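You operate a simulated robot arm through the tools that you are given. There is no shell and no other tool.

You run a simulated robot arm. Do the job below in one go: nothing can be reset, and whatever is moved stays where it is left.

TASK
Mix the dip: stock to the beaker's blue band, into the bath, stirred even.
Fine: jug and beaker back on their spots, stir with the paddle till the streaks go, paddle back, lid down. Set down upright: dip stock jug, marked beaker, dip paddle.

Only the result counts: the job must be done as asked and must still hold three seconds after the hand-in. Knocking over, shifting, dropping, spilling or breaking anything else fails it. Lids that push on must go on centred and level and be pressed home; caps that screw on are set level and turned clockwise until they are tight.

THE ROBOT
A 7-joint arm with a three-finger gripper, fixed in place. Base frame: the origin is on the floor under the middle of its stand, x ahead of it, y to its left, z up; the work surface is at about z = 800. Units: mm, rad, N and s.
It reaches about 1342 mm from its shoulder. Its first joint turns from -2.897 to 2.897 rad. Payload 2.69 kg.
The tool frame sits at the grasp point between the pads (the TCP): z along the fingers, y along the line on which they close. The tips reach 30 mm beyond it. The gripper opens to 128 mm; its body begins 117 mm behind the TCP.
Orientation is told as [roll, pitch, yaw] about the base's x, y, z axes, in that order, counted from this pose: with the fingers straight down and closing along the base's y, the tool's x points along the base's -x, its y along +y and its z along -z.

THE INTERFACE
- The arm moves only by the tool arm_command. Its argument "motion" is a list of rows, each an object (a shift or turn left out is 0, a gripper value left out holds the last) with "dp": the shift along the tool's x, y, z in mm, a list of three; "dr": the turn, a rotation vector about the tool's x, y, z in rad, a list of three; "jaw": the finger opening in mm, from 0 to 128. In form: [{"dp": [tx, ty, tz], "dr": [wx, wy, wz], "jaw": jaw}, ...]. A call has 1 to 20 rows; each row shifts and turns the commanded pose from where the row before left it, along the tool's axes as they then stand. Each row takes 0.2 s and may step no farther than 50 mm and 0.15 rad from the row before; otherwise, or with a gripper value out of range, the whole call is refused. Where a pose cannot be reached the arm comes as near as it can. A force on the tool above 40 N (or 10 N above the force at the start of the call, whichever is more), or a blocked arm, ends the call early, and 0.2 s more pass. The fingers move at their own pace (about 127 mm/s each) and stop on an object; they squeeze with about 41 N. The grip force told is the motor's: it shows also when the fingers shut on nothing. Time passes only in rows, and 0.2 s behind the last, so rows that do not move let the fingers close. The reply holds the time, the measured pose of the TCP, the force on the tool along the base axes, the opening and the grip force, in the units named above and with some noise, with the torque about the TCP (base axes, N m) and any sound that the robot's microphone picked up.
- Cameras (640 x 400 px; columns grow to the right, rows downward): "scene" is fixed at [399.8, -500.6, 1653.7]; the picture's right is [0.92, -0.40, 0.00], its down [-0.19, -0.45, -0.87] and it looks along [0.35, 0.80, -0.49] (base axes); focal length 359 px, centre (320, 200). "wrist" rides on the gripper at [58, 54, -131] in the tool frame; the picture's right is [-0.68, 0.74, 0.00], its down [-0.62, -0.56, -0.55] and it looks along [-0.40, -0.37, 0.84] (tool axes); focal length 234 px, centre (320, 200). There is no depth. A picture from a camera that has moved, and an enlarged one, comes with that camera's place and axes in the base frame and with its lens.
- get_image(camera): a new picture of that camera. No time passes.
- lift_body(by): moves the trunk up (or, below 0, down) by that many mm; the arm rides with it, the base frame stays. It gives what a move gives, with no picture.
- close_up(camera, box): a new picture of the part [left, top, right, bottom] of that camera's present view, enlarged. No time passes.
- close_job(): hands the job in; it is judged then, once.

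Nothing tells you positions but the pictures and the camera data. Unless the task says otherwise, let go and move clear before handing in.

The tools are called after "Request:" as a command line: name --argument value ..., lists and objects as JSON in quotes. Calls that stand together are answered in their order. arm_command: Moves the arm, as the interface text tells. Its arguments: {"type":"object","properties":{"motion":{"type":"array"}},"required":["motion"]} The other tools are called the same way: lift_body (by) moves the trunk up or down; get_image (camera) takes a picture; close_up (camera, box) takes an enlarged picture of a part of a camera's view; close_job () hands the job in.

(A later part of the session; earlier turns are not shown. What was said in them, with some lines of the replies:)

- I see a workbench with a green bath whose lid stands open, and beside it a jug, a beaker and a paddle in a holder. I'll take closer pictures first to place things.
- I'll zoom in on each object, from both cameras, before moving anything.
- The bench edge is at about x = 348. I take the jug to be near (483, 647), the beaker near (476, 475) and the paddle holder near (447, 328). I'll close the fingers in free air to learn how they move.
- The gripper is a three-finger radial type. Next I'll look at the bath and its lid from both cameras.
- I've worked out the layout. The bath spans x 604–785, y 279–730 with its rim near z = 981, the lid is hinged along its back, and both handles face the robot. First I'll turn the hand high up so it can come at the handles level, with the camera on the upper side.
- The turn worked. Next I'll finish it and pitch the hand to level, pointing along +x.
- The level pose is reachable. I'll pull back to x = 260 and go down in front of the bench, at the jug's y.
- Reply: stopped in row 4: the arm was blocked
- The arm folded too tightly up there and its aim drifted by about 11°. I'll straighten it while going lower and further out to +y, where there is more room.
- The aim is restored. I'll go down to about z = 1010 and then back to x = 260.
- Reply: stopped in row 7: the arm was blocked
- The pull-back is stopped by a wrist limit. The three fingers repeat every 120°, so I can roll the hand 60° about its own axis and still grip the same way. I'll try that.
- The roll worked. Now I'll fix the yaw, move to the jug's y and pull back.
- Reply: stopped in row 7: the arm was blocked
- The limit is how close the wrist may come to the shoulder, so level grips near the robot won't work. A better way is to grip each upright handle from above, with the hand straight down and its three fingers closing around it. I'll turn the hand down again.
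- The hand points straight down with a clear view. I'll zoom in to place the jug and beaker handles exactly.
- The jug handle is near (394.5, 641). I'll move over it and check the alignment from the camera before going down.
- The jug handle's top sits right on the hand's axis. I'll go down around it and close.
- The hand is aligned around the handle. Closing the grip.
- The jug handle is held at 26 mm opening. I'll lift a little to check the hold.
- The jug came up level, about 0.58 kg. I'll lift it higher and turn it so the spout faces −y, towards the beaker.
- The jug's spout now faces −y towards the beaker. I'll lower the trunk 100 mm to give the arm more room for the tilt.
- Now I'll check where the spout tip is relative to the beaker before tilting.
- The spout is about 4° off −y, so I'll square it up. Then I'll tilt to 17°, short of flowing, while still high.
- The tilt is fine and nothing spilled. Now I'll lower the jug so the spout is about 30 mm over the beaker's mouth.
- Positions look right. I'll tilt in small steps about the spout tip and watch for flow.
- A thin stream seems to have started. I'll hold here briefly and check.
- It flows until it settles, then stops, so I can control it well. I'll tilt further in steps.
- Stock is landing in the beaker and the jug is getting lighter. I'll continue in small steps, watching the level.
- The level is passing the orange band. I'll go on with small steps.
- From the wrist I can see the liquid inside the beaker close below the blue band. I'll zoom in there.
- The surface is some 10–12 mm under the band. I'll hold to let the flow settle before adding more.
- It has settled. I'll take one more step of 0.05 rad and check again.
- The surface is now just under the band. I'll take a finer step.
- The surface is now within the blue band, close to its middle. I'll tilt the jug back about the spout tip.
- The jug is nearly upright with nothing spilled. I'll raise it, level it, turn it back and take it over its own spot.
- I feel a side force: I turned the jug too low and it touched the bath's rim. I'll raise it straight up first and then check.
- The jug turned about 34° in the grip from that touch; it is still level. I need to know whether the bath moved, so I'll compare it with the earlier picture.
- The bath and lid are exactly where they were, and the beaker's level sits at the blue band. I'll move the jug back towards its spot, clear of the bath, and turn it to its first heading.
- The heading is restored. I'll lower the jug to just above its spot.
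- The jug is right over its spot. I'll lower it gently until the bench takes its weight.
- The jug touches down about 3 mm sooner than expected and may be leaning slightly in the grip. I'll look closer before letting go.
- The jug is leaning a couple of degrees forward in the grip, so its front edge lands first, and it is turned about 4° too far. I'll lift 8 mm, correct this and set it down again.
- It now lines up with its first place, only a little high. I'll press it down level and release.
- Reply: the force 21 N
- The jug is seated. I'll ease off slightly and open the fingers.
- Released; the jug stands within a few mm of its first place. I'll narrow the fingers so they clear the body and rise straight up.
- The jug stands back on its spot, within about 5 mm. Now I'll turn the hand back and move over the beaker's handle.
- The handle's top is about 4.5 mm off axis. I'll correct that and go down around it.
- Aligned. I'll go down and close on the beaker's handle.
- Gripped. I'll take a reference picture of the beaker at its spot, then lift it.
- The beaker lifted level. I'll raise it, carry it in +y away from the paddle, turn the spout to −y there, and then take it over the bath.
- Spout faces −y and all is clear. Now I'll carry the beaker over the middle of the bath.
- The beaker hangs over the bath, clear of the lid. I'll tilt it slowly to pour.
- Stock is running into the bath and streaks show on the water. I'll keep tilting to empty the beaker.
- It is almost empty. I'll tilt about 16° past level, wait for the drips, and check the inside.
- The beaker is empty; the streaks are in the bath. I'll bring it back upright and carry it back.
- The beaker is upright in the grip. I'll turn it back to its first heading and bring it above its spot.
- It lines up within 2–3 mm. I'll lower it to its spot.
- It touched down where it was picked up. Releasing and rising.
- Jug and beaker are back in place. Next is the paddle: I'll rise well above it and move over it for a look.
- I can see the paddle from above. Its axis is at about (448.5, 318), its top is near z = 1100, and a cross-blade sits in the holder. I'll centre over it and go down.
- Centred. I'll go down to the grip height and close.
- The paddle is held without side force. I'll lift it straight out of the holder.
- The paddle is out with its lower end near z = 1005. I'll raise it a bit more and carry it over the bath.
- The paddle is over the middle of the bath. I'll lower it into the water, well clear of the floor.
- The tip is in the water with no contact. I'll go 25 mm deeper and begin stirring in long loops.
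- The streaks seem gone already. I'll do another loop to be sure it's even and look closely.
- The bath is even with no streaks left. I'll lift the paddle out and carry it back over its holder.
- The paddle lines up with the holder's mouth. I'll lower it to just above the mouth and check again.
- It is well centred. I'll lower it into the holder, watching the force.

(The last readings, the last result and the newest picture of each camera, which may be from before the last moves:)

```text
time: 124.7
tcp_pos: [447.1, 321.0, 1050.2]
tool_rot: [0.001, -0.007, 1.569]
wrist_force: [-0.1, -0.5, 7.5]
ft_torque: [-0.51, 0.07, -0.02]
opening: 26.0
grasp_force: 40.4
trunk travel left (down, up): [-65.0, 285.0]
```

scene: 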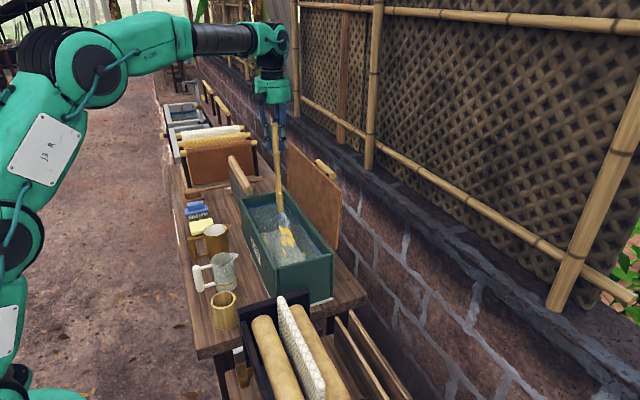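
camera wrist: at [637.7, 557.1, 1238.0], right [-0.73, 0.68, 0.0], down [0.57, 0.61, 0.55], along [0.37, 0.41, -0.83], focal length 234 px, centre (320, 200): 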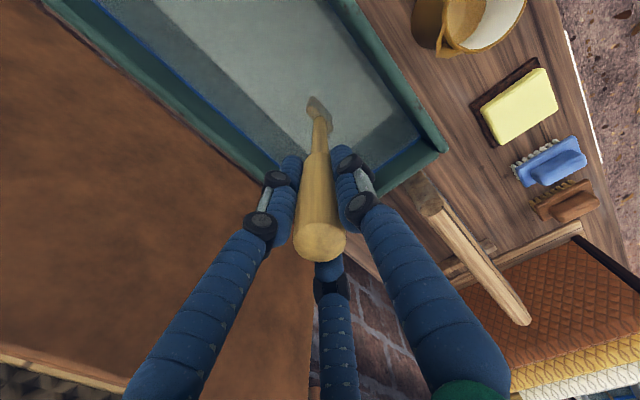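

The paddle touches the holder's floor at the height it was picked from. I'll ease off, release and rise.

Request:
arm_command --motion '[{"dp": [0, 0, -0.8]}, {"jaw": 30}, {"jaw": 36}, {"jaw": 50}, {"jaw": 64}, {}]'

Request:
close_up --camera "wrist" --box '[200, 80, 440, 280]'

Request:
close_up --camera "scene" --box '[180, 220, 260, 340]'

```text
time: 126.1
tcp_pos: [447.6, 320.4, 1050.6]
tool_rot: [0.002, -0.004, 1.569]
wrist_force: [0.6, 0.0, 0.4]
ft_torque: [0.0, 0.01, 0.06]
opening: 64.1
grasp_force: 0.0
trunk travel left (down, up): [-65.0, 285.0]
```

```text
2.00 times, centred on (320, 180) of wrist
camera zoom: at [392.6, 261.3, 1182.0], right [-0.73, 0.68, 0.0], down [0.57, 0.61, 0.55], along [0.37, 0.41, -0.83], focal length 468 px, centre (320, 240)
```

zoom: 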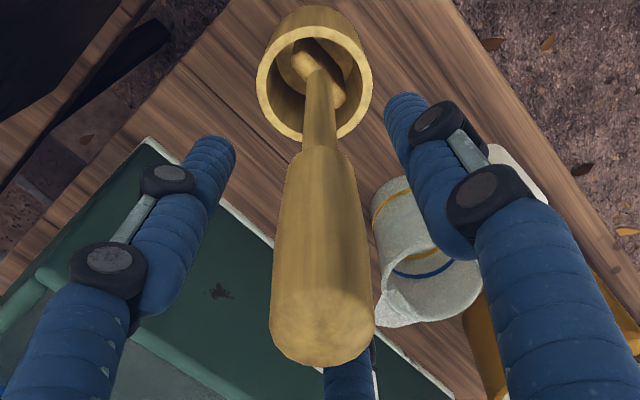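

```text
3.33 times, centred on (220, 280) of scene
camera zoom: at [399.8, -500.6, 1653.7], right [0.92, -0.4, 0.0], down [-0.19, -0.45, -0.87], along [0.35, 0.8, -0.49], focal length 1198 px, centre (653, -67)
```

zoom: 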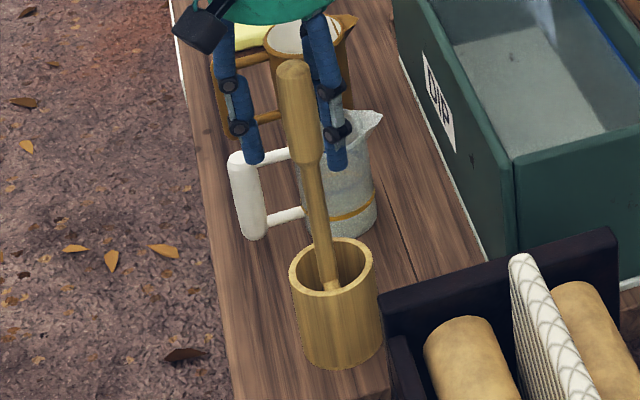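

The paddle stands upright in its holder again. I'll rise clear, raise the trunk for reach, and move over to study the lid and its handle.

Request:
arm_command --motion '[{"dp": [0, 0, -30]}, {"dp": [0, 0, -40]}, {"dp": [0, 0, -40]}, {"dp": [0, 0, -40]}, {}]'

Request:
lift_body --by 160

Request:
arm_command --motion '[{"dp": [-12, -45, 0], "jaw": 100}, {"dp": [-12, -45, 0]}, {"dp": [-12, -45, 0]}, {"dp": [-12, -45, 0]}, {"dp": [-12, -45, 0]}, {"dp": [-12, -45, 0]}, {"dp": [-8, -45, 0]}, {}]'

Request:
get_image --camera "wrist"

Request:
get_image --camera "scene"

```text
time: 127.3
tcp_pos: [447.7, 319.8, 1200.9]
tool_rot: [0.001, -0.005, 1.569]
wrist_force: [-0.5, 0.4, 0.0]
ft_torque: [0.04, -0.04, -0.01]
opening: 64.1
grasp_force: 0.1
trunk travel left (down, up): [-65.0, 285.0]
```

```text
time: 129.1
tcp_pos: [447.9, 321.3, 1359.9]
tool_rot: [0.002, -0.006, 1.57]
wrist_force: [-0.5, -0.3, -0.8]
ft_torque: [0.01, 0.01, 0.0]
opening: 64.1
grasp_force: 0.1
trunk travel left (down, up): [-225.0, 125.0]
```

```text
time: 130.9
tcp_pos: [763.6, 401.4, 1358.9]
tool_rot: [0.003, -0.005, 1.57]
wrist_force: [0.9, -0.3, -0.8]
ft_torque: [0.0, -0.01, 0.03]
opening: 99.8
grasp_force: 0.1
trunk travel left (down, up): [-225.0, 125.0]
```

```text
taken
camera wrist: at [710.6, 341.2, 1490.4], right [-0.73, 0.68, 0.0], down [0.57, 0.61, 0.55], along [0.37, 0.41, -0.83], focal length 234 px, centre (320, 200)
```

wrist: 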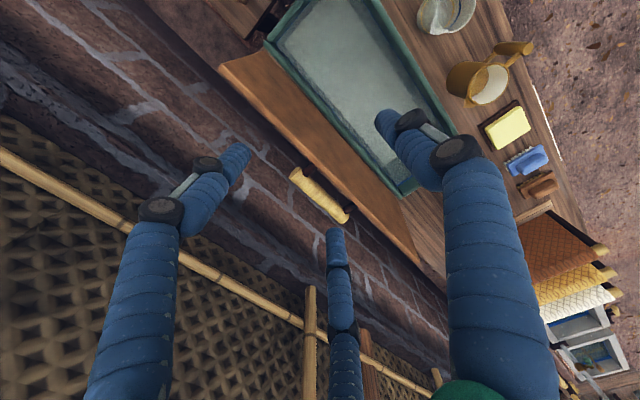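

```text
taken
```

scene: 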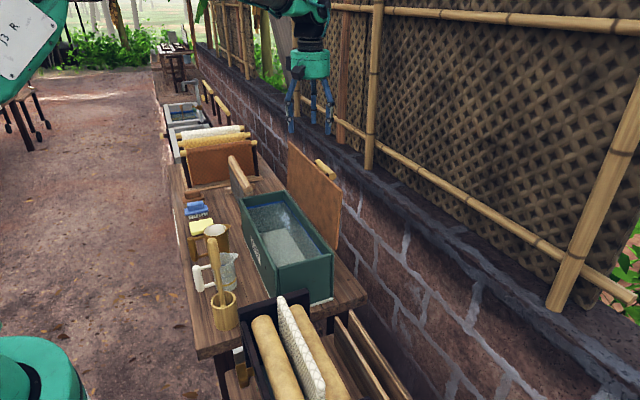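

From here I can see the lid's back and its handle bar. I'll zoom in to place them.

Request:
close_up --camera "wrist" --box '[200, 40, 440, 280]'

Request:
close_up --camera "wrist" --box '[270, 150, 370, 240]'

Request:
close_up --camera "scene" --box '[285, 135, 345, 175]'

```text
1.67 times, centred on (320, 160) of wrist
camera zoom: at [710.6, 341.2, 1490.4], right [-0.73, 0.68, 0.0], down [0.57, 0.61, 0.55], along [0.37, 0.41, -0.83], focal length 390 px, centre (320, 267)
```

zoom: 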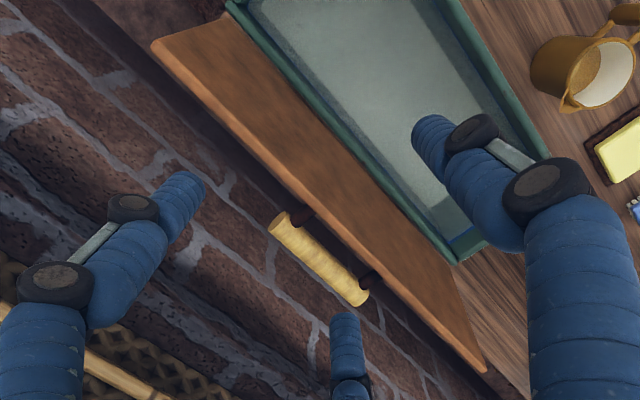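

```text
4.44 times, centred on (320, 195) of wrist
camera zoom: at [710.6, 341.2, 1490.4], right [-0.73, 0.68, 0.0], down [0.57, 0.61, 0.55], along [0.37, 0.41, -0.83], focal length 1041 px, centre (320, 222)
```

zoom: 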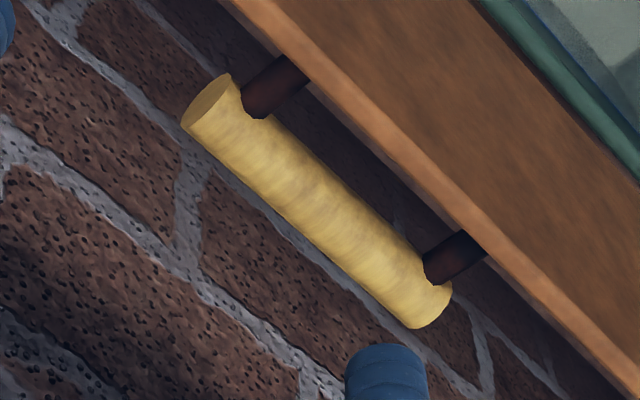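

```text
10.00 times, centred on (315, 155) of scene
camera zoom: at [399.8, -500.6, 1653.7], right [0.92, -0.4, 0.0], down [-0.19, -0.45, -0.87], along [0.35, 0.8, -0.49], focal length 3593 px, centre (370, 650)
```

zoom: 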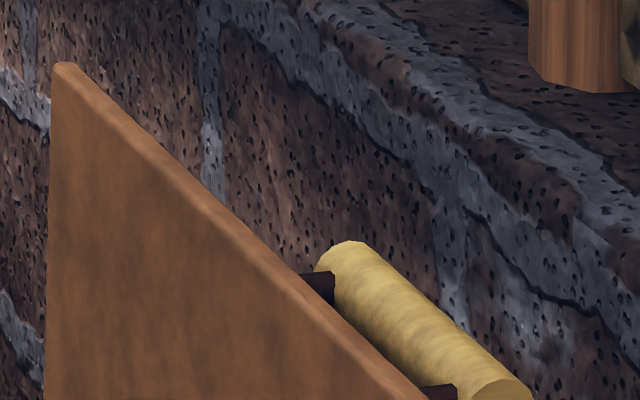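

The handle bar lies at about (851, 440–559, 1162), behind the lid's top edge at x ≈ 807, and there's plenty of room to the wall. I'll straddle the lid's top edge at y ≈ 630 with the fingers and fold it down under control. First I'll raise the trunk and position above the edge.

Request:
lift_body --by 80

Request:
arm_command --motion '[{"dp": [-45.7, -10.3, 0], "jaw": 54}, {"dp": [-45.7, -10.3, 0]}, {"dp": [-45.7, -10.3, 0]}, {"dp": [-45.7, -10.3, 0]}, {"dp": [-45.7, -10.3, 0]}, {"dp": [0, 0, 45]}, {"dp": [0, 0, 45]}, {"dp": [0, 0, 45]}, {"dp": [0, 0, 45]}, {}]'

Request:
get_image --camera "wrist"

Request:
close_up --camera "scene" --box '[240, 60, 360, 220]'

```text
time: 132.1
tcp_pos: [763.8, 401.0, 1439.2]
tool_rot: [0.001, -0.005, 1.57]
wrist_force: [0.5, -0.1, -0.7]
ft_torque: [-0.02, 0.03, 0.03]
opening: 100.0
grasp_force: 0.0
trunk travel left (down, up): [-305.0, 45.0]
```

```text
time: 134.3
tcp_pos: [811.6, 627.0, 1261.3]
tool_rot: [0.001, -0.007, 1.569]
wrist_force: [0.4, 0.4, -0.3]
ft_torque: [0.0, 0.04, -0.01]
opening: 54.2
grasp_force: 0.0
out of reach, approached as far as the arm can: row 5
trunk travel left (down, up): [-305.0, 45.0]
```

```text
taken
camera wrist: at [757.9, 567.6, 1392.3], right [-0.74, 0.68, 0.0], down [0.57, 0.61, 0.55], along [0.37, 0.41, -0.83], focal length 234 px, centre (320, 200)
```

wrist: 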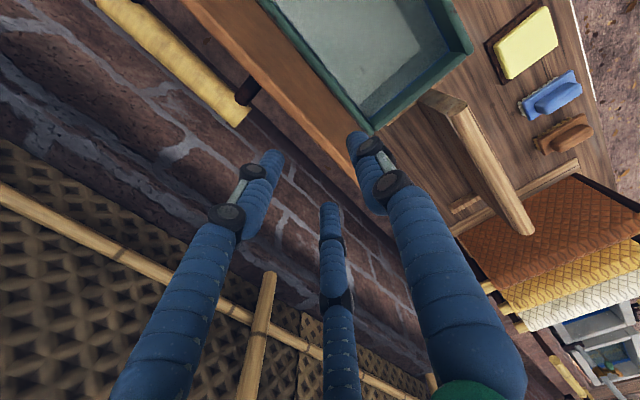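

```text
2.50 times, centred on (300, 140) of scene
camera zoom: at [399.8, -500.6, 1653.7], right [0.92, -0.4, 0.0], down [-0.19, -0.45, -0.87], along [0.35, 0.8, -0.49], focal length 898 px, centre (370, 350)
```

zoom: 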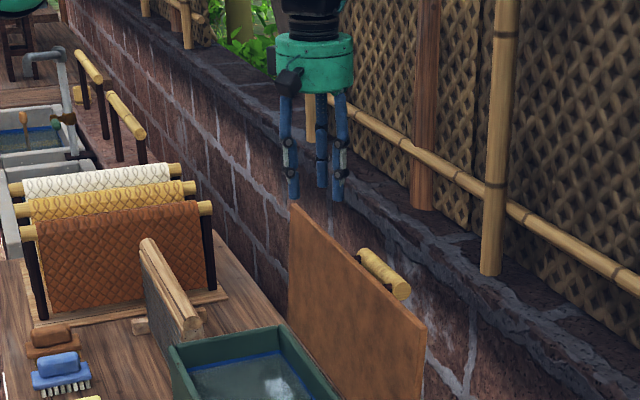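

I'm above the edge now. I'll zoom in to see how the lid's edge lies between the fingers.

Request:
close_up --camera "wrist" --box '[230, 60, 410, 240]'

```text
2.22 times, centred on (320, 150) of wrist
camera zoom: at [757.9, 567.6, 1392.3], right [-0.74, 0.68, 0.0], down [0.57, 0.61, 0.55], along [0.37, 0.41, -0.83], focal length 520 px, centre (320, 311)
```

zoom: 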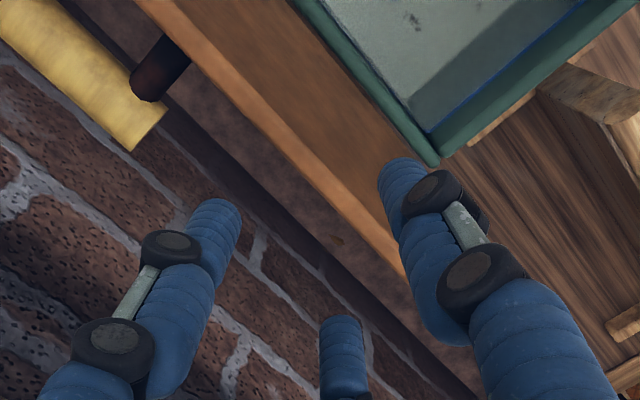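

The lid edge sits between the front finger and the two rear ones. I'll go down so they straddle it.

Request:
arm_command --motion '[{"dp": [0, 0, 30]}, {"dp": [0, 0, 30]}, {"dp": [0, 0, 27]}, {}]'

Request:
close_up --camera "wrist" --box '[230, 60, 410, 240]'

Request:
close_up --camera "scene" --box '[260, 90, 350, 210]'

```text
time: 135.3
tcp_pos: [811.8, 628.2, 1171.0]
tool_rot: [0.001, -0.005, 1.567]
wrist_force: [0.1, -0.2, 0.1]
ft_torque: [-0.04, 0.01, 0.01]
opening: 54.2
grasp_force: 0.0
trunk travel left (down, up): [-305.0, 45.0]
```

```text
2.22 times, centred on (320, 150) of wrist
camera zoom: at [757.6, 569.0, 1302.2], right [-0.74, 0.68, 0.0], down [0.57, 0.61, 0.55], along [0.37, 0.41, -0.83], focal length 520 px, centre (320, 311)
```

zoom: 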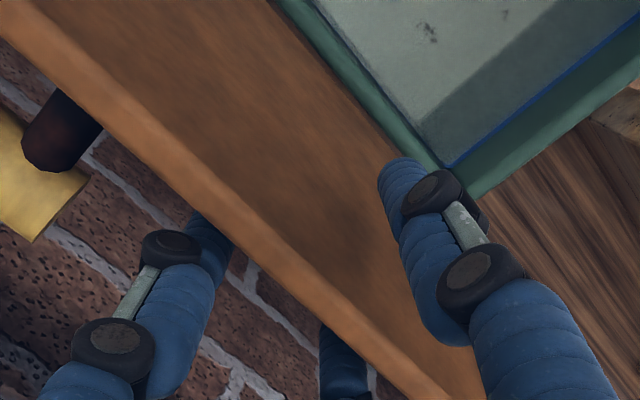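

```text
3.33 times, centred on (305, 150) of scene
camera zoom: at [399.8, -500.6, 1653.7], right [0.92, -0.4, 0.0], down [-0.19, -0.45, -0.87], along [0.35, 0.8, -0.49], focal length 1198 px, centre (370, 367)
```

zoom: 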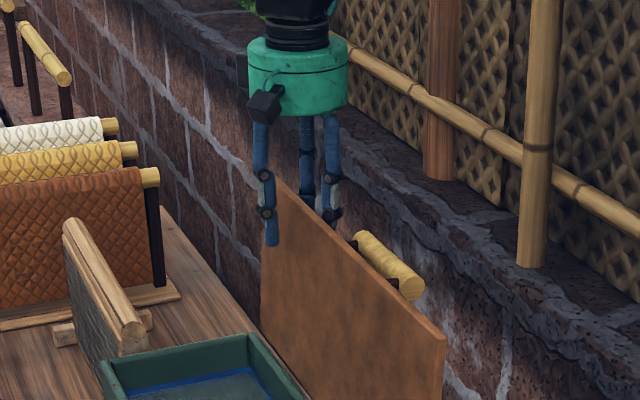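

The fingers straddle the lid. I'll pull it past upright and look before following it down.

Request:
arm_command --motion '[{"dp": [0, 10, 0]}, {"dp": [0, 10, 0]}, {"dp": [0, 16.3, 0.36], "dr": [0.0873, 0, 0]}, {"dp": [0, 16.3, 0.36], "dr": [0.0873, 0, 0]}, {}]'

Request:
close_up --camera "scene" --box '[250, 80, 350, 230]'

Request:
get_image --camera "wrist"

```text
time: 136.5
tcp_pos: [758.7, 628.7, 1170.4]
tool_rot: [-0.176, -0.007, 1.569]
wrist_force: [-1.1, 1.2, -0.4]
ft_torque: [0.0, 0.01, 0.01]
opening: 54.1
grasp_force: 0.1
trunk travel left (down, up): [-305.0, 45.0]
```

```text
2.67 times, centred on (300, 155) of scene
camera zoom: at [399.8, -500.6, 1653.7], right [0.92, -0.4, 0.0], down [-0.19, -0.45, -0.87], along [0.35, 0.8, -0.49], focal length 958 px, centre (373, 320)
```

zoom: 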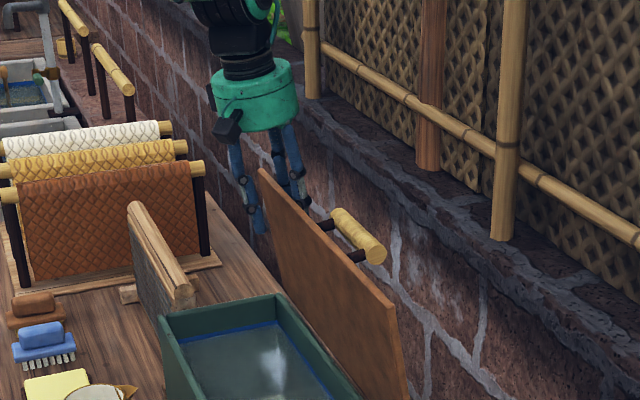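

```text
taken
camera wrist: at [682.7, 570.2, 1290.1], right [-0.72, 0.68, -0.12], down [0.46, 0.61, 0.64], along [0.51, 0.41, -0.76], focal length 234 px, centre (320, 200)
```

wrist: 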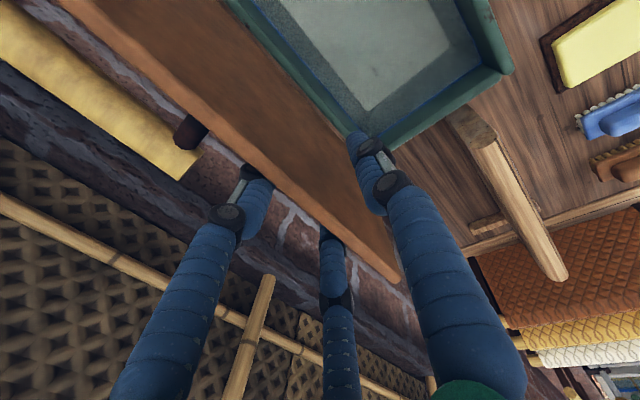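

The lid follows. I'll continue down along its arc.

Request:
arm_command --motion '[{"dp": [0, 16.3, 0.36], "dr": [0.0873, 0, 0]}, {"dp": [0, 16.3, 0.36], "dr": [0.0873, 0, 0]}, {"dp": [0, 16.3, 0.36], "dr": [0.0873, 0, 0]}, {"dp": [0, 16.3, 0.36], "dr": [0.0873, 0, 0]}, {"dp": [0, 16.3, 0.36], "dr": [0.0873, 0, 0]}, {"dp": [0, 16.3, 0.36], "dr": [0.0873, 0, 0]}, {}]'

Request:
get_image --camera "scene"

Request:
get_image --camera "wrist"

```text
time: 138.1
tcp_pos: [669.7, 629.6, 1131.2]
tool_rot: [-0.699, -0.005, 1.57]
wrist_force: [-0.2, 0.3, -0.7]
ft_torque: [-0.03, -0.02, -0.05]
opening: 54.4
grasp_force: 0.1
trunk travel left (down, up): [-305.0, 45.0]
```

```text
taken
```

scene: 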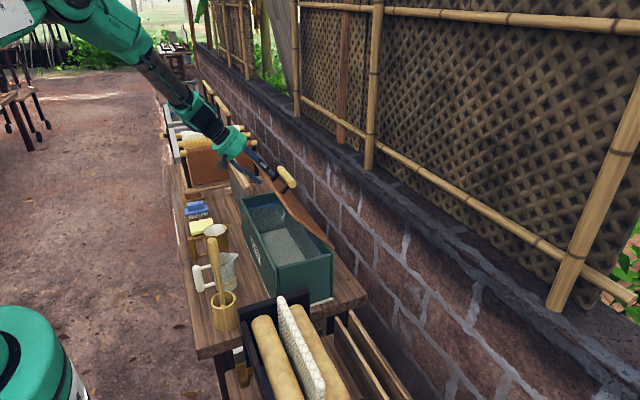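

```text
taken
camera wrist: at [544.4, 570.1, 1196.9], right [-0.56, 0.68, -0.47], down [0.08, 0.61, 0.79], along [0.82, 0.4, -0.4], focal length 234 px, centre (320, 200)
```

wrist: 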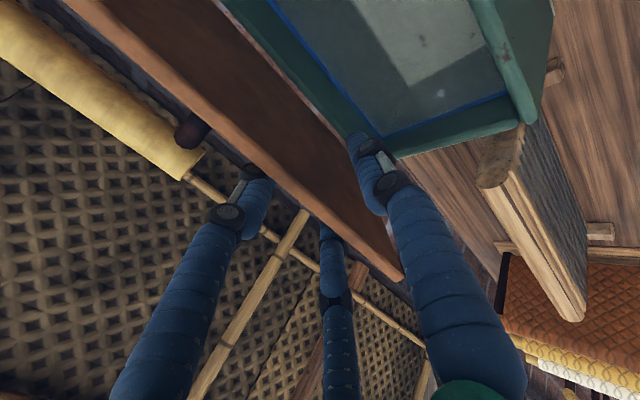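

The lid is following with hardly any force. I'll continue to about 70°.

Request:
arm_command --motion '[{"dp": [0, 16.3, 0.36], "dr": [0.0873, 0, 0]}, {"dp": [0, 16.3, 0.36], "dr": [0.0873, 0, 0]}, {"dp": [0, 16.3, 0.36], "dr": [0.0873, 0, 0]}, {"dp": [0, 16.3, 0.36], "dr": [0.0873, 0, 0]}, {"dp": [0, 16.3, 0.36], "dr": [0.0873, 0, 0]}, {}]'

Request:
get_image --camera "scene"

Request:
get_image --camera "wrist"

```text
time: 139.5
tcp_pos: [622.2, 628.7, 1068.1]
tool_rot: [-1.134, -0.006, 1.57]
wrist_force: [0.0, 0.8, 0.0]
ft_torque: [-0.02, -0.03, 0.01]
opening: 54.0
grasp_force: 0.1
trunk travel left (down, up): [-305.0, 45.0]
```

```text
taken
```

scene: 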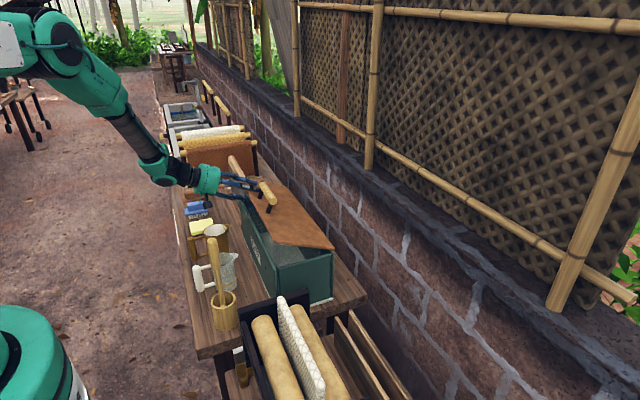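

```text
taken
camera wrist: at [479.3, 570.3, 1074.9], right [-0.31, 0.68, -0.66], down [-0.26, 0.61, 0.75], along [0.92, 0.4, -0.01], focal length 234 px, centre (320, 200)
```

wrist: 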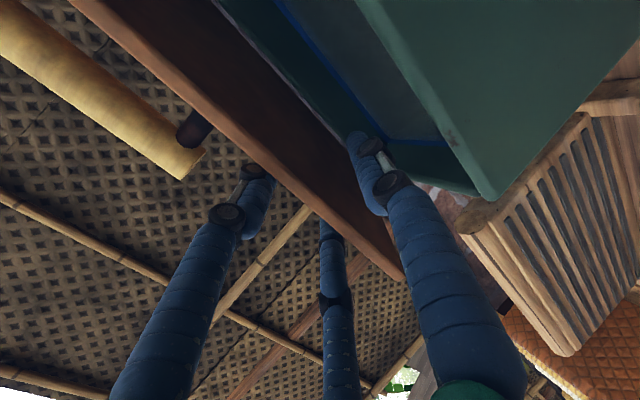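

The lid stays where it is put, so the hinge is stiff. I'll take it 5° further, draw the fingers back off its edge, and then press it shut from above.

Request:
arm_command --motion '[{"dp": [0, 16.3, 0.36], "dr": [0.0873, 0, 0]}, {}]'

Request:
close_up --camera "scene" --box '[180, 130, 350, 310]'

Request:
close_up --camera "wrist" --box '[230, 100, 430, 300]'

```text
time: 140.1
tcp_pos: [615.1, 630.3, 1053.5]
tool_rot: [-1.222, -0.005, 1.57]
wrist_force: [-0.3, 0.5, -0.2]
ft_torque: [-0.03, -0.05, -0.04]
opening: 54.1
grasp_force: 0.1
trunk travel left (down, up): [-305.0, 45.0]
```

```text
2.22 times, centred on (265, 220) of scene
camera zoom: at [399.8, -500.6, 1653.7], right [0.92, -0.4, 0.0], down [-0.19, -0.45, -0.87], along [0.35, 0.8, -0.49], focal length 798 px, centre (442, 156)
```

zoom: 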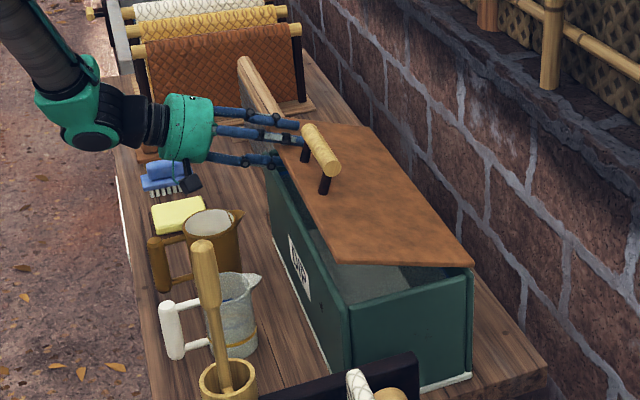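

```text
2.00 times, centred on (330, 200) of wrist
camera zoom: at [472.8, 571.2, 1047.5], right [-0.25, 0.68, -0.69], down [-0.32, 0.61, 0.72], along [0.91, 0.4, 0.06], focal length 468 px, centre (300, 200)
```

zoom: 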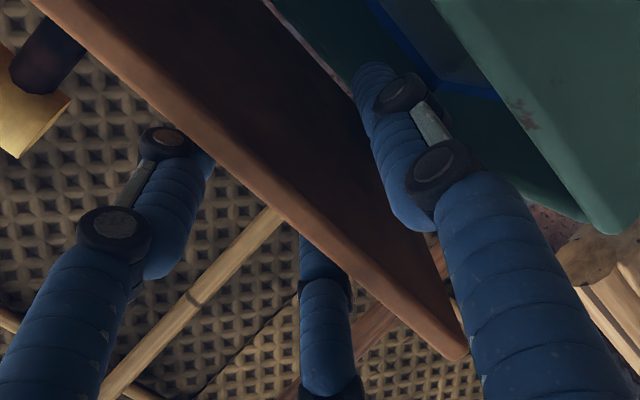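

Now I'll draw back along the fingers, off the lid's edge.

Request:
arm_command --motion '[{"dp": [0, 0, -20]}, {"dp": [0, 0, -25]}, {"dp": [0, 0, -30]}, {}]'

Request:
close_up --camera "scene" --box '[180, 130, 350, 310]'

Request:
get_image --camera "wrist"

```text
time: 141.1
tcp_pos: [544.7, 627.9, 1080.2]
tool_rot: [-1.222, -0.004, 1.568]
wrist_force: [0.0, -0.6, 0.5]
ft_torque: [0.02, 0.01, 0.0]
opening: 53.8
grasp_force: 0.1
trunk travel left (down, up): [-305.0, 45.0]
```

```text
2.22 times, centred on (265, 220) of scene
camera zoom: at [399.8, -500.6, 1653.7], right [0.92, -0.4, 0.0], down [-0.19, -0.45, -0.87], along [0.35, 0.8, -0.49], focal length 798 px, centre (442, 156)
```

zoom: 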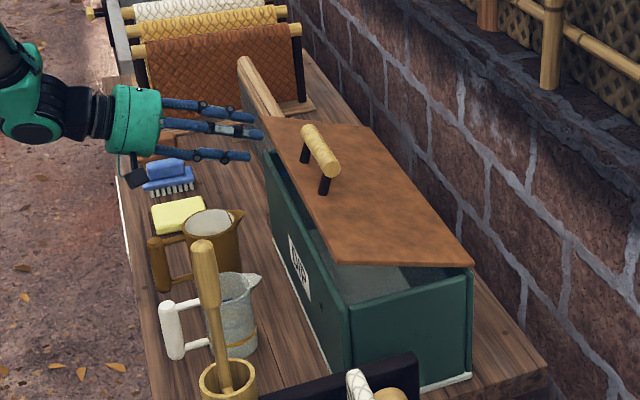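

```text
taken
camera wrist: at [402.7, 570.1, 1074.5], right [-0.25, 0.68, -0.69], down [-0.32, 0.61, 0.72], along [0.91, 0.4, 0.06], focal length 234 px, centre (320, 200)
```

wrist: 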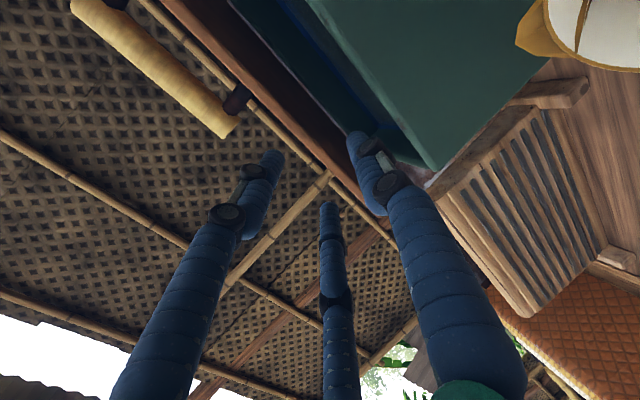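

The lid rests about 20° open. I'll rise, turn the hand straight down with closed fingers, and come above the lid beside its handle.

Request:
arm_command --motion '[{"dp": [0, -37.6, -13.7], "jaw": 20}, {"dp": [0, -37.6, -13.7]}, {"dp": [0, -37.6, -13.7]}, {"dr": [-0.1358, 0, 0]}, {"dr": [-0.1358, 0, 0]}, {"dr": [-0.1358, 0, 0]}, {"dr": [-0.1358, 0, 0]}, {"dr": [-0.1358, 0, 0]}, {"dr": [-0.1358, 0, 0]}, {"dr": [-0.1358, 0, 0]}, {"dr": [-0.1358, 0, 0]}, {"dr": [-0.1358, 0, 0]}, {"dp": [6, -45, 0]}, {"dp": [7, -48, 0]}, {}]'

Request:
get_image --camera "wrist"

Request:
close_up --camera "scene" --box '[180, 100, 350, 310]'

```text
time: 144.3
tcp_pos: [633.4, 615.2, 1198.3]
tool_rot: [0.002, -0.006, 1.569]
wrist_force: [0.4, 0.3, 0.3]
ft_torque: [0.01, 0.06, 0.0]
opening: 19.6
grasp_force: 0.0
trunk travel left (down, up): [-305.0, 45.0]
```

```text
taken
camera wrist: at [580.5, 556.5, 1330.5], right [-0.74, 0.68, 0.01], down [0.57, 0.61, 0.55], along [0.37, 0.41, -0.83], focal length 234 px, centre (320, 200)
```

wrist: 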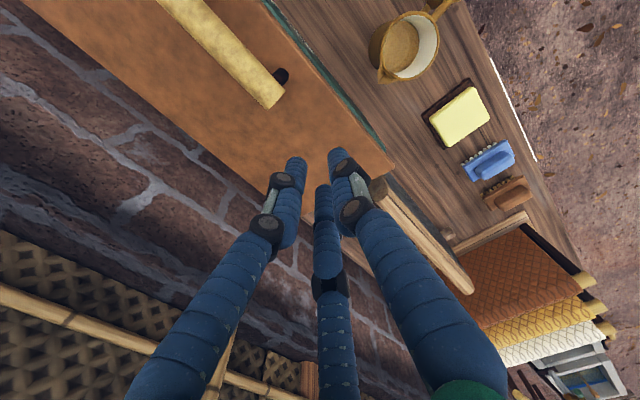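

```text
1.90 times, centred on (265, 205) of scene
camera zoom: at [399.8, -500.6, 1653.7], right [0.92, -0.4, 0.0], down [-0.19, -0.45, -0.87], along [0.35, 0.8, -0.49], focal length 684 px, centre (425, 190)
```

zoom: 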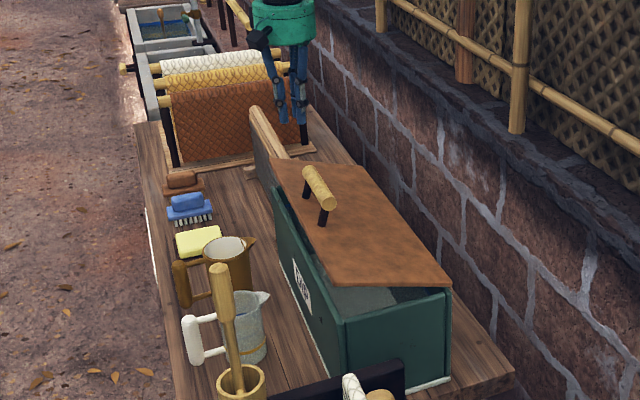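

I'm over the lid near its free edge, beside the handle. I'll go down and press it gently.

Request:
arm_command --motion '[{"dp": [0, 0, 40]}, {"dp": [0, 0, 40]}, {"dp": [0, 0, 25]}, {"dp": [0, 0, 10]}, {"dp": [0, 0, 10]}, {"dp": [0, 0, 10]}, {}]'

Request:
close_up --camera "scene" --box '[180, 100, 350, 310]'

```text
time: 145.9
tcp_pos: [635.8, 616.5, 1063.3]
tool_rot: [0.002, -0.005, 1.568]
wrist_force: [0.6, 0.4, 0.1]
ft_torque: [0.02, -0.05, 0.0]
opening: 20.1
grasp_force: 0.0
trunk travel left (down, up): [-305.0, 45.0]
```

```text
1.90 times, centred on (265, 205) of scene
camera zoom: at [399.8, -500.6, 1653.7], right [0.92, -0.4, 0.0], down [-0.19, -0.45, -0.87], along [0.35, 0.8, -0.49], focal length 684 px, centre (425, 190)
```

zoom: 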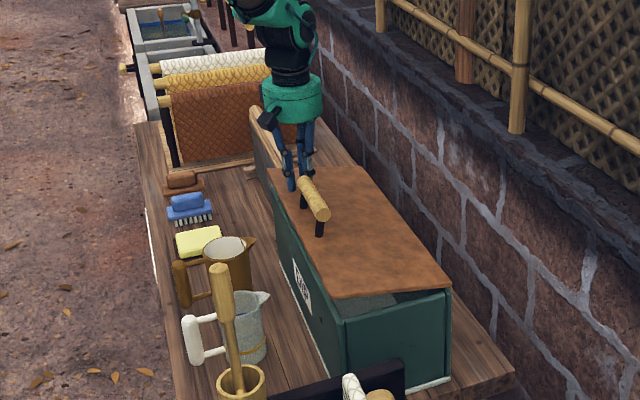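

The lid goes down easily. I'll keep pressing until it seats.

Request:
arm_command --motion '[{"dp": [0, 0, 8]}, {"dp": [0, 0, 8]}, {"dp": [0, 0, 6]}, {"dp": [0, 0, 5]}, {"dp": [0, 0, 4]}, {}]'

Request:
close_up --camera "scene" --box '[220, 160, 350, 310]'

```text
time: 147.3
tcp_pos: [635.7, 614.6, 1033.1]
tool_rot: [0.001, -0.005, 1.569]
wrist_force: [-0.5, 0.3, 0.9]
ft_torque: [0.0, 0.01, 0.0]
opening: 20.0
grasp_force: 0.0
trunk travel left (down, up): [-305.0, 45.0]
```

```text
2.67 times, centred on (285, 235) of scene
camera zoom: at [399.8, -500.6, 1653.7], right [0.92, -0.4, 0.0], down [-0.19, -0.45, -0.87], along [0.35, 0.8, -0.49], focal length 958 px, centre (413, 107)
```

zoom: 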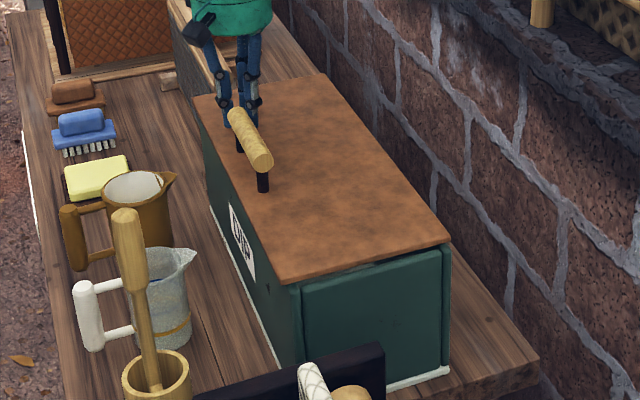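

Nearly shut. A few more small presses until I feel it seat.

Request:
arm_command --motion '[{"dp": [0, 0, 3]}, {"dp": [0, 0, 3]}, {}]'

Request:
arm_command --motion '[{"dp": [0, 0, 3]}, {}]'

```text
time: 148.1
tcp_pos: [636.1, 615.6, 1031.4]
tool_rot: [-0.001, -0.01, 1.569]
wrist_force: [-7.8, -10.4, 30.9]
ft_torque: [-0.82, 0.15, -0.31]
opening: 19.2
grasp_force: 0.0
trunk travel left (down, up): [-305.0, 45.0]
```

```text
time: 148.5
tcp_pos: [637.1, 618.5, 1030.0]
tool_rot: [-0.004, -0.012, 1.568]
wrist_force: [0.1, -0.7, 12.9]
ft_torque: [-0.33, -0.16, -0.19]
opening: 19.5
grasp_force: 0.0
trunk travel left (down, up): [-305.0, 45.0]
stopped in row 1: the force on the tool passed its limit at 47 N (the readings are from after the stop); the commanded pose is now the measured one
```

It is seated: the force rose sharply with no more travel. I'll back off and look at the lid from both cameras.

Request:
arm_command --motion '[{"dp": [0, 0, -10]}, {"dp": [0, 0, -40]}, {"dp": [0, 0, -40]}, {"dp": [0, 0, -45]}, {"dp": [0, 0, -45]}, {}]'

Request:
close_up --camera "scene" --box '[225, 170, 345, 310]'

Request:
close_up --camera "scene" --box '[270, 230, 345, 310]'

Request:
get_image --camera "wrist"

```text
time: 149.9
tcp_pos: [639.2, 616.5, 1208.9]
tool_rot: [-0.001, -0.008, 1.569]
wrist_force: [-0.4, 0.0, -1.2]
ft_torque: [0.07, -0.04, 0.03]
opening: 19.7
grasp_force: 0.0
trunk travel left (down, up): [-305.0, 45.0]
```

```text
2.86 times, centred on (285, 240) of scene
camera zoom: at [399.8, -500.6, 1653.7], right [0.92, -0.4, 0.0], down [-0.19, -0.45, -0.87], along [0.35, 0.8, -0.49], focal length 1026 px, centre (420, 86)
```

zoom: 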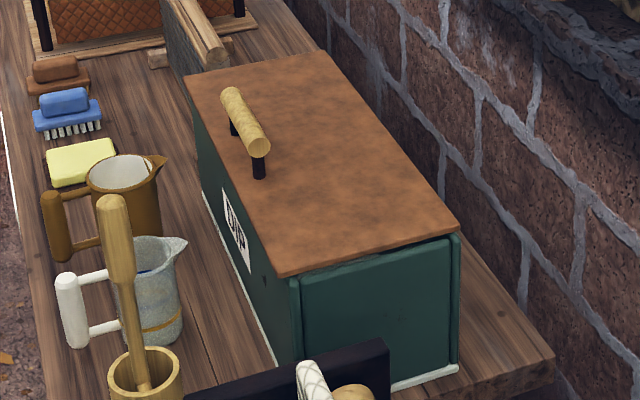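

```text
5.00 times, centred on (308, 270) of scene
camera zoom: at [399.8, -500.6, 1653.7], right [0.92, -0.4, 0.0], down [-0.19, -0.45, -0.87], along [0.35, 0.8, -0.49], focal length 1796 px, centre (382, -150)
```

zoom: 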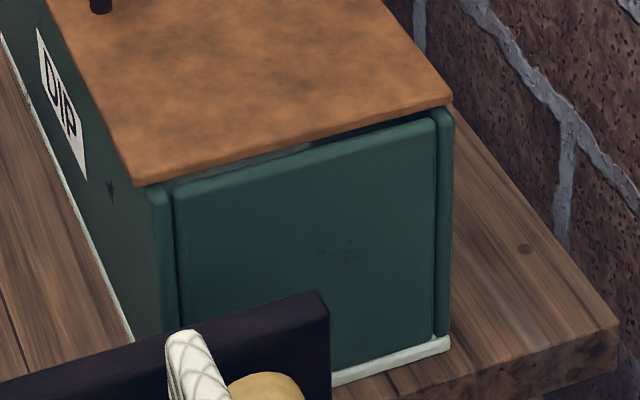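

```text
taken
camera wrist: at [584.3, 556.9, 1339.5], right [-0.73, 0.68, 0.0], down [0.57, 0.61, 0.55], along [0.37, 0.41, -0.83], focal length 234 px, centre (320, 200)
```

wrist: 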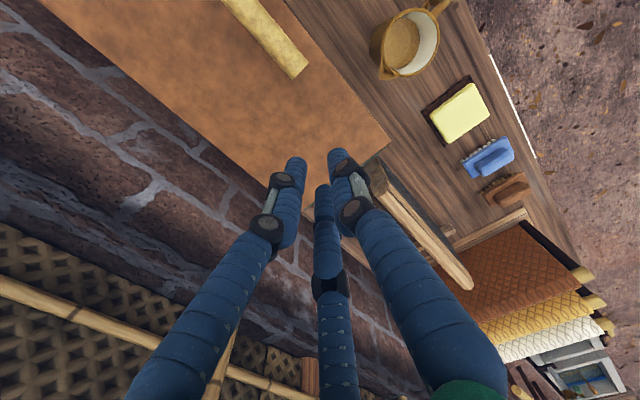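

The lid lies down flat on the walls. I'll check the final places of the jug, beaker and paddle against the first pictures.

Request:
close_up --camera "scene" --box '[188, 220, 248, 258]'

Request:
close_up --camera "scene" --box '[188, 250, 248, 288]'

Request:
get_image --camera "scene"

Request:
close_up --camera "scene" --box '[180, 220, 260, 340]'

```text
10.53 times, centred on (218, 239) of scene
camera zoom: at [399.8, -500.6, 1653.7], right [0.92, -0.4, 0.0], down [-0.19, -0.45, -0.87], along [0.35, 0.8, -0.49], focal length 3782 px, centre (1394, -210)
```

zoom: 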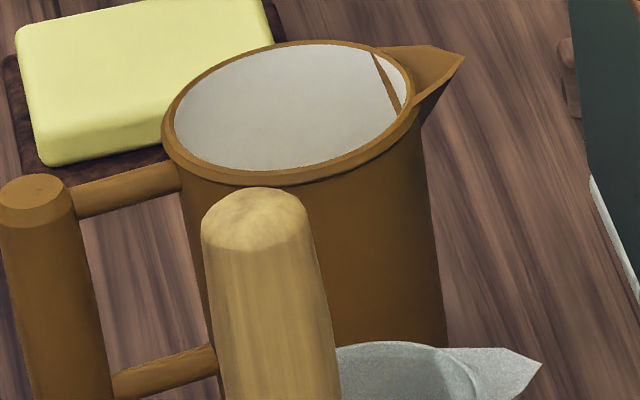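

```text
10.53 times, centred on (218, 269) of scene
camera zoom: at [399.8, -500.6, 1653.7], right [0.92, -0.4, 0.0], down [-0.19, -0.45, -0.87], along [0.35, 0.8, -0.49], focal length 3782 px, centre (1394, -526)
```

zoom: 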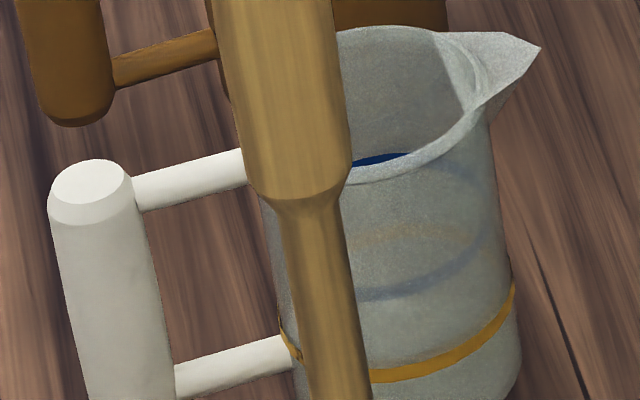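

```text
taken
```

scene: 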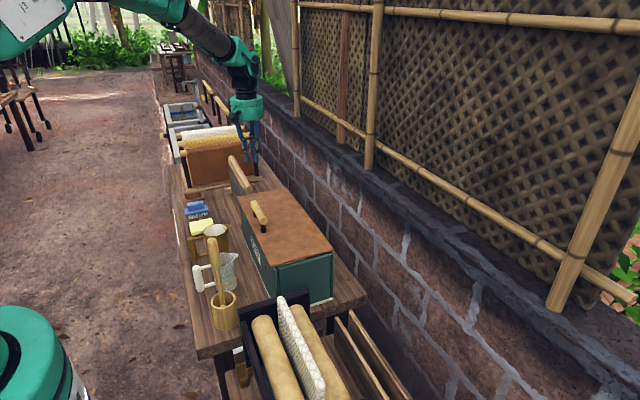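

```text
3.33 times, centred on (220, 280) of scene
camera zoom: at [399.8, -500.6, 1653.7], right [0.92, -0.4, 0.0], down [-0.19, -0.45, -0.87], along [0.35, 0.8, -0.49], focal length 1198 px, centre (653, -67)
```

zoom: 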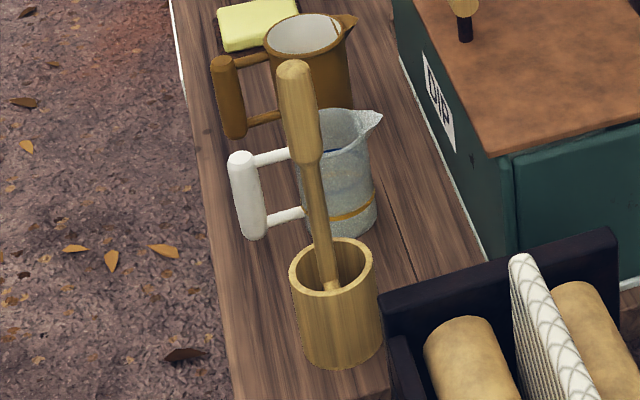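

Everything matches the first pictures: jug, beaker and paddle stand upright on their spots, the bath is mixed, and the lid lies level and shut. The hand is empty and well clear, so I'm handing in.

Request:
close_job

```text
The job is handed in.
```

The dip is mixed and handed in. I can't see the judging result from here.

- **Stock:** I filled the beaker into the blue band, just under its middle. Then I emptied all of it into the bath.
- **Stirring:** The streaks were gone after the first long loop with the paddle, and I did two more to be sure.
- **Put back:** The jug, beaker and paddle stand upright. The jug and beaker are within about 5–8 mm of their first places, and the paddle is in its holder.
- **Lid:** I folded it down and pressed until it would go no further. It looks level and shut.

While carrying the jug back I turned it too low, and it touched the bath's rim and twisted in the grip. The bath and lid hadn't moved when I compared pictures, and I saw no spill.
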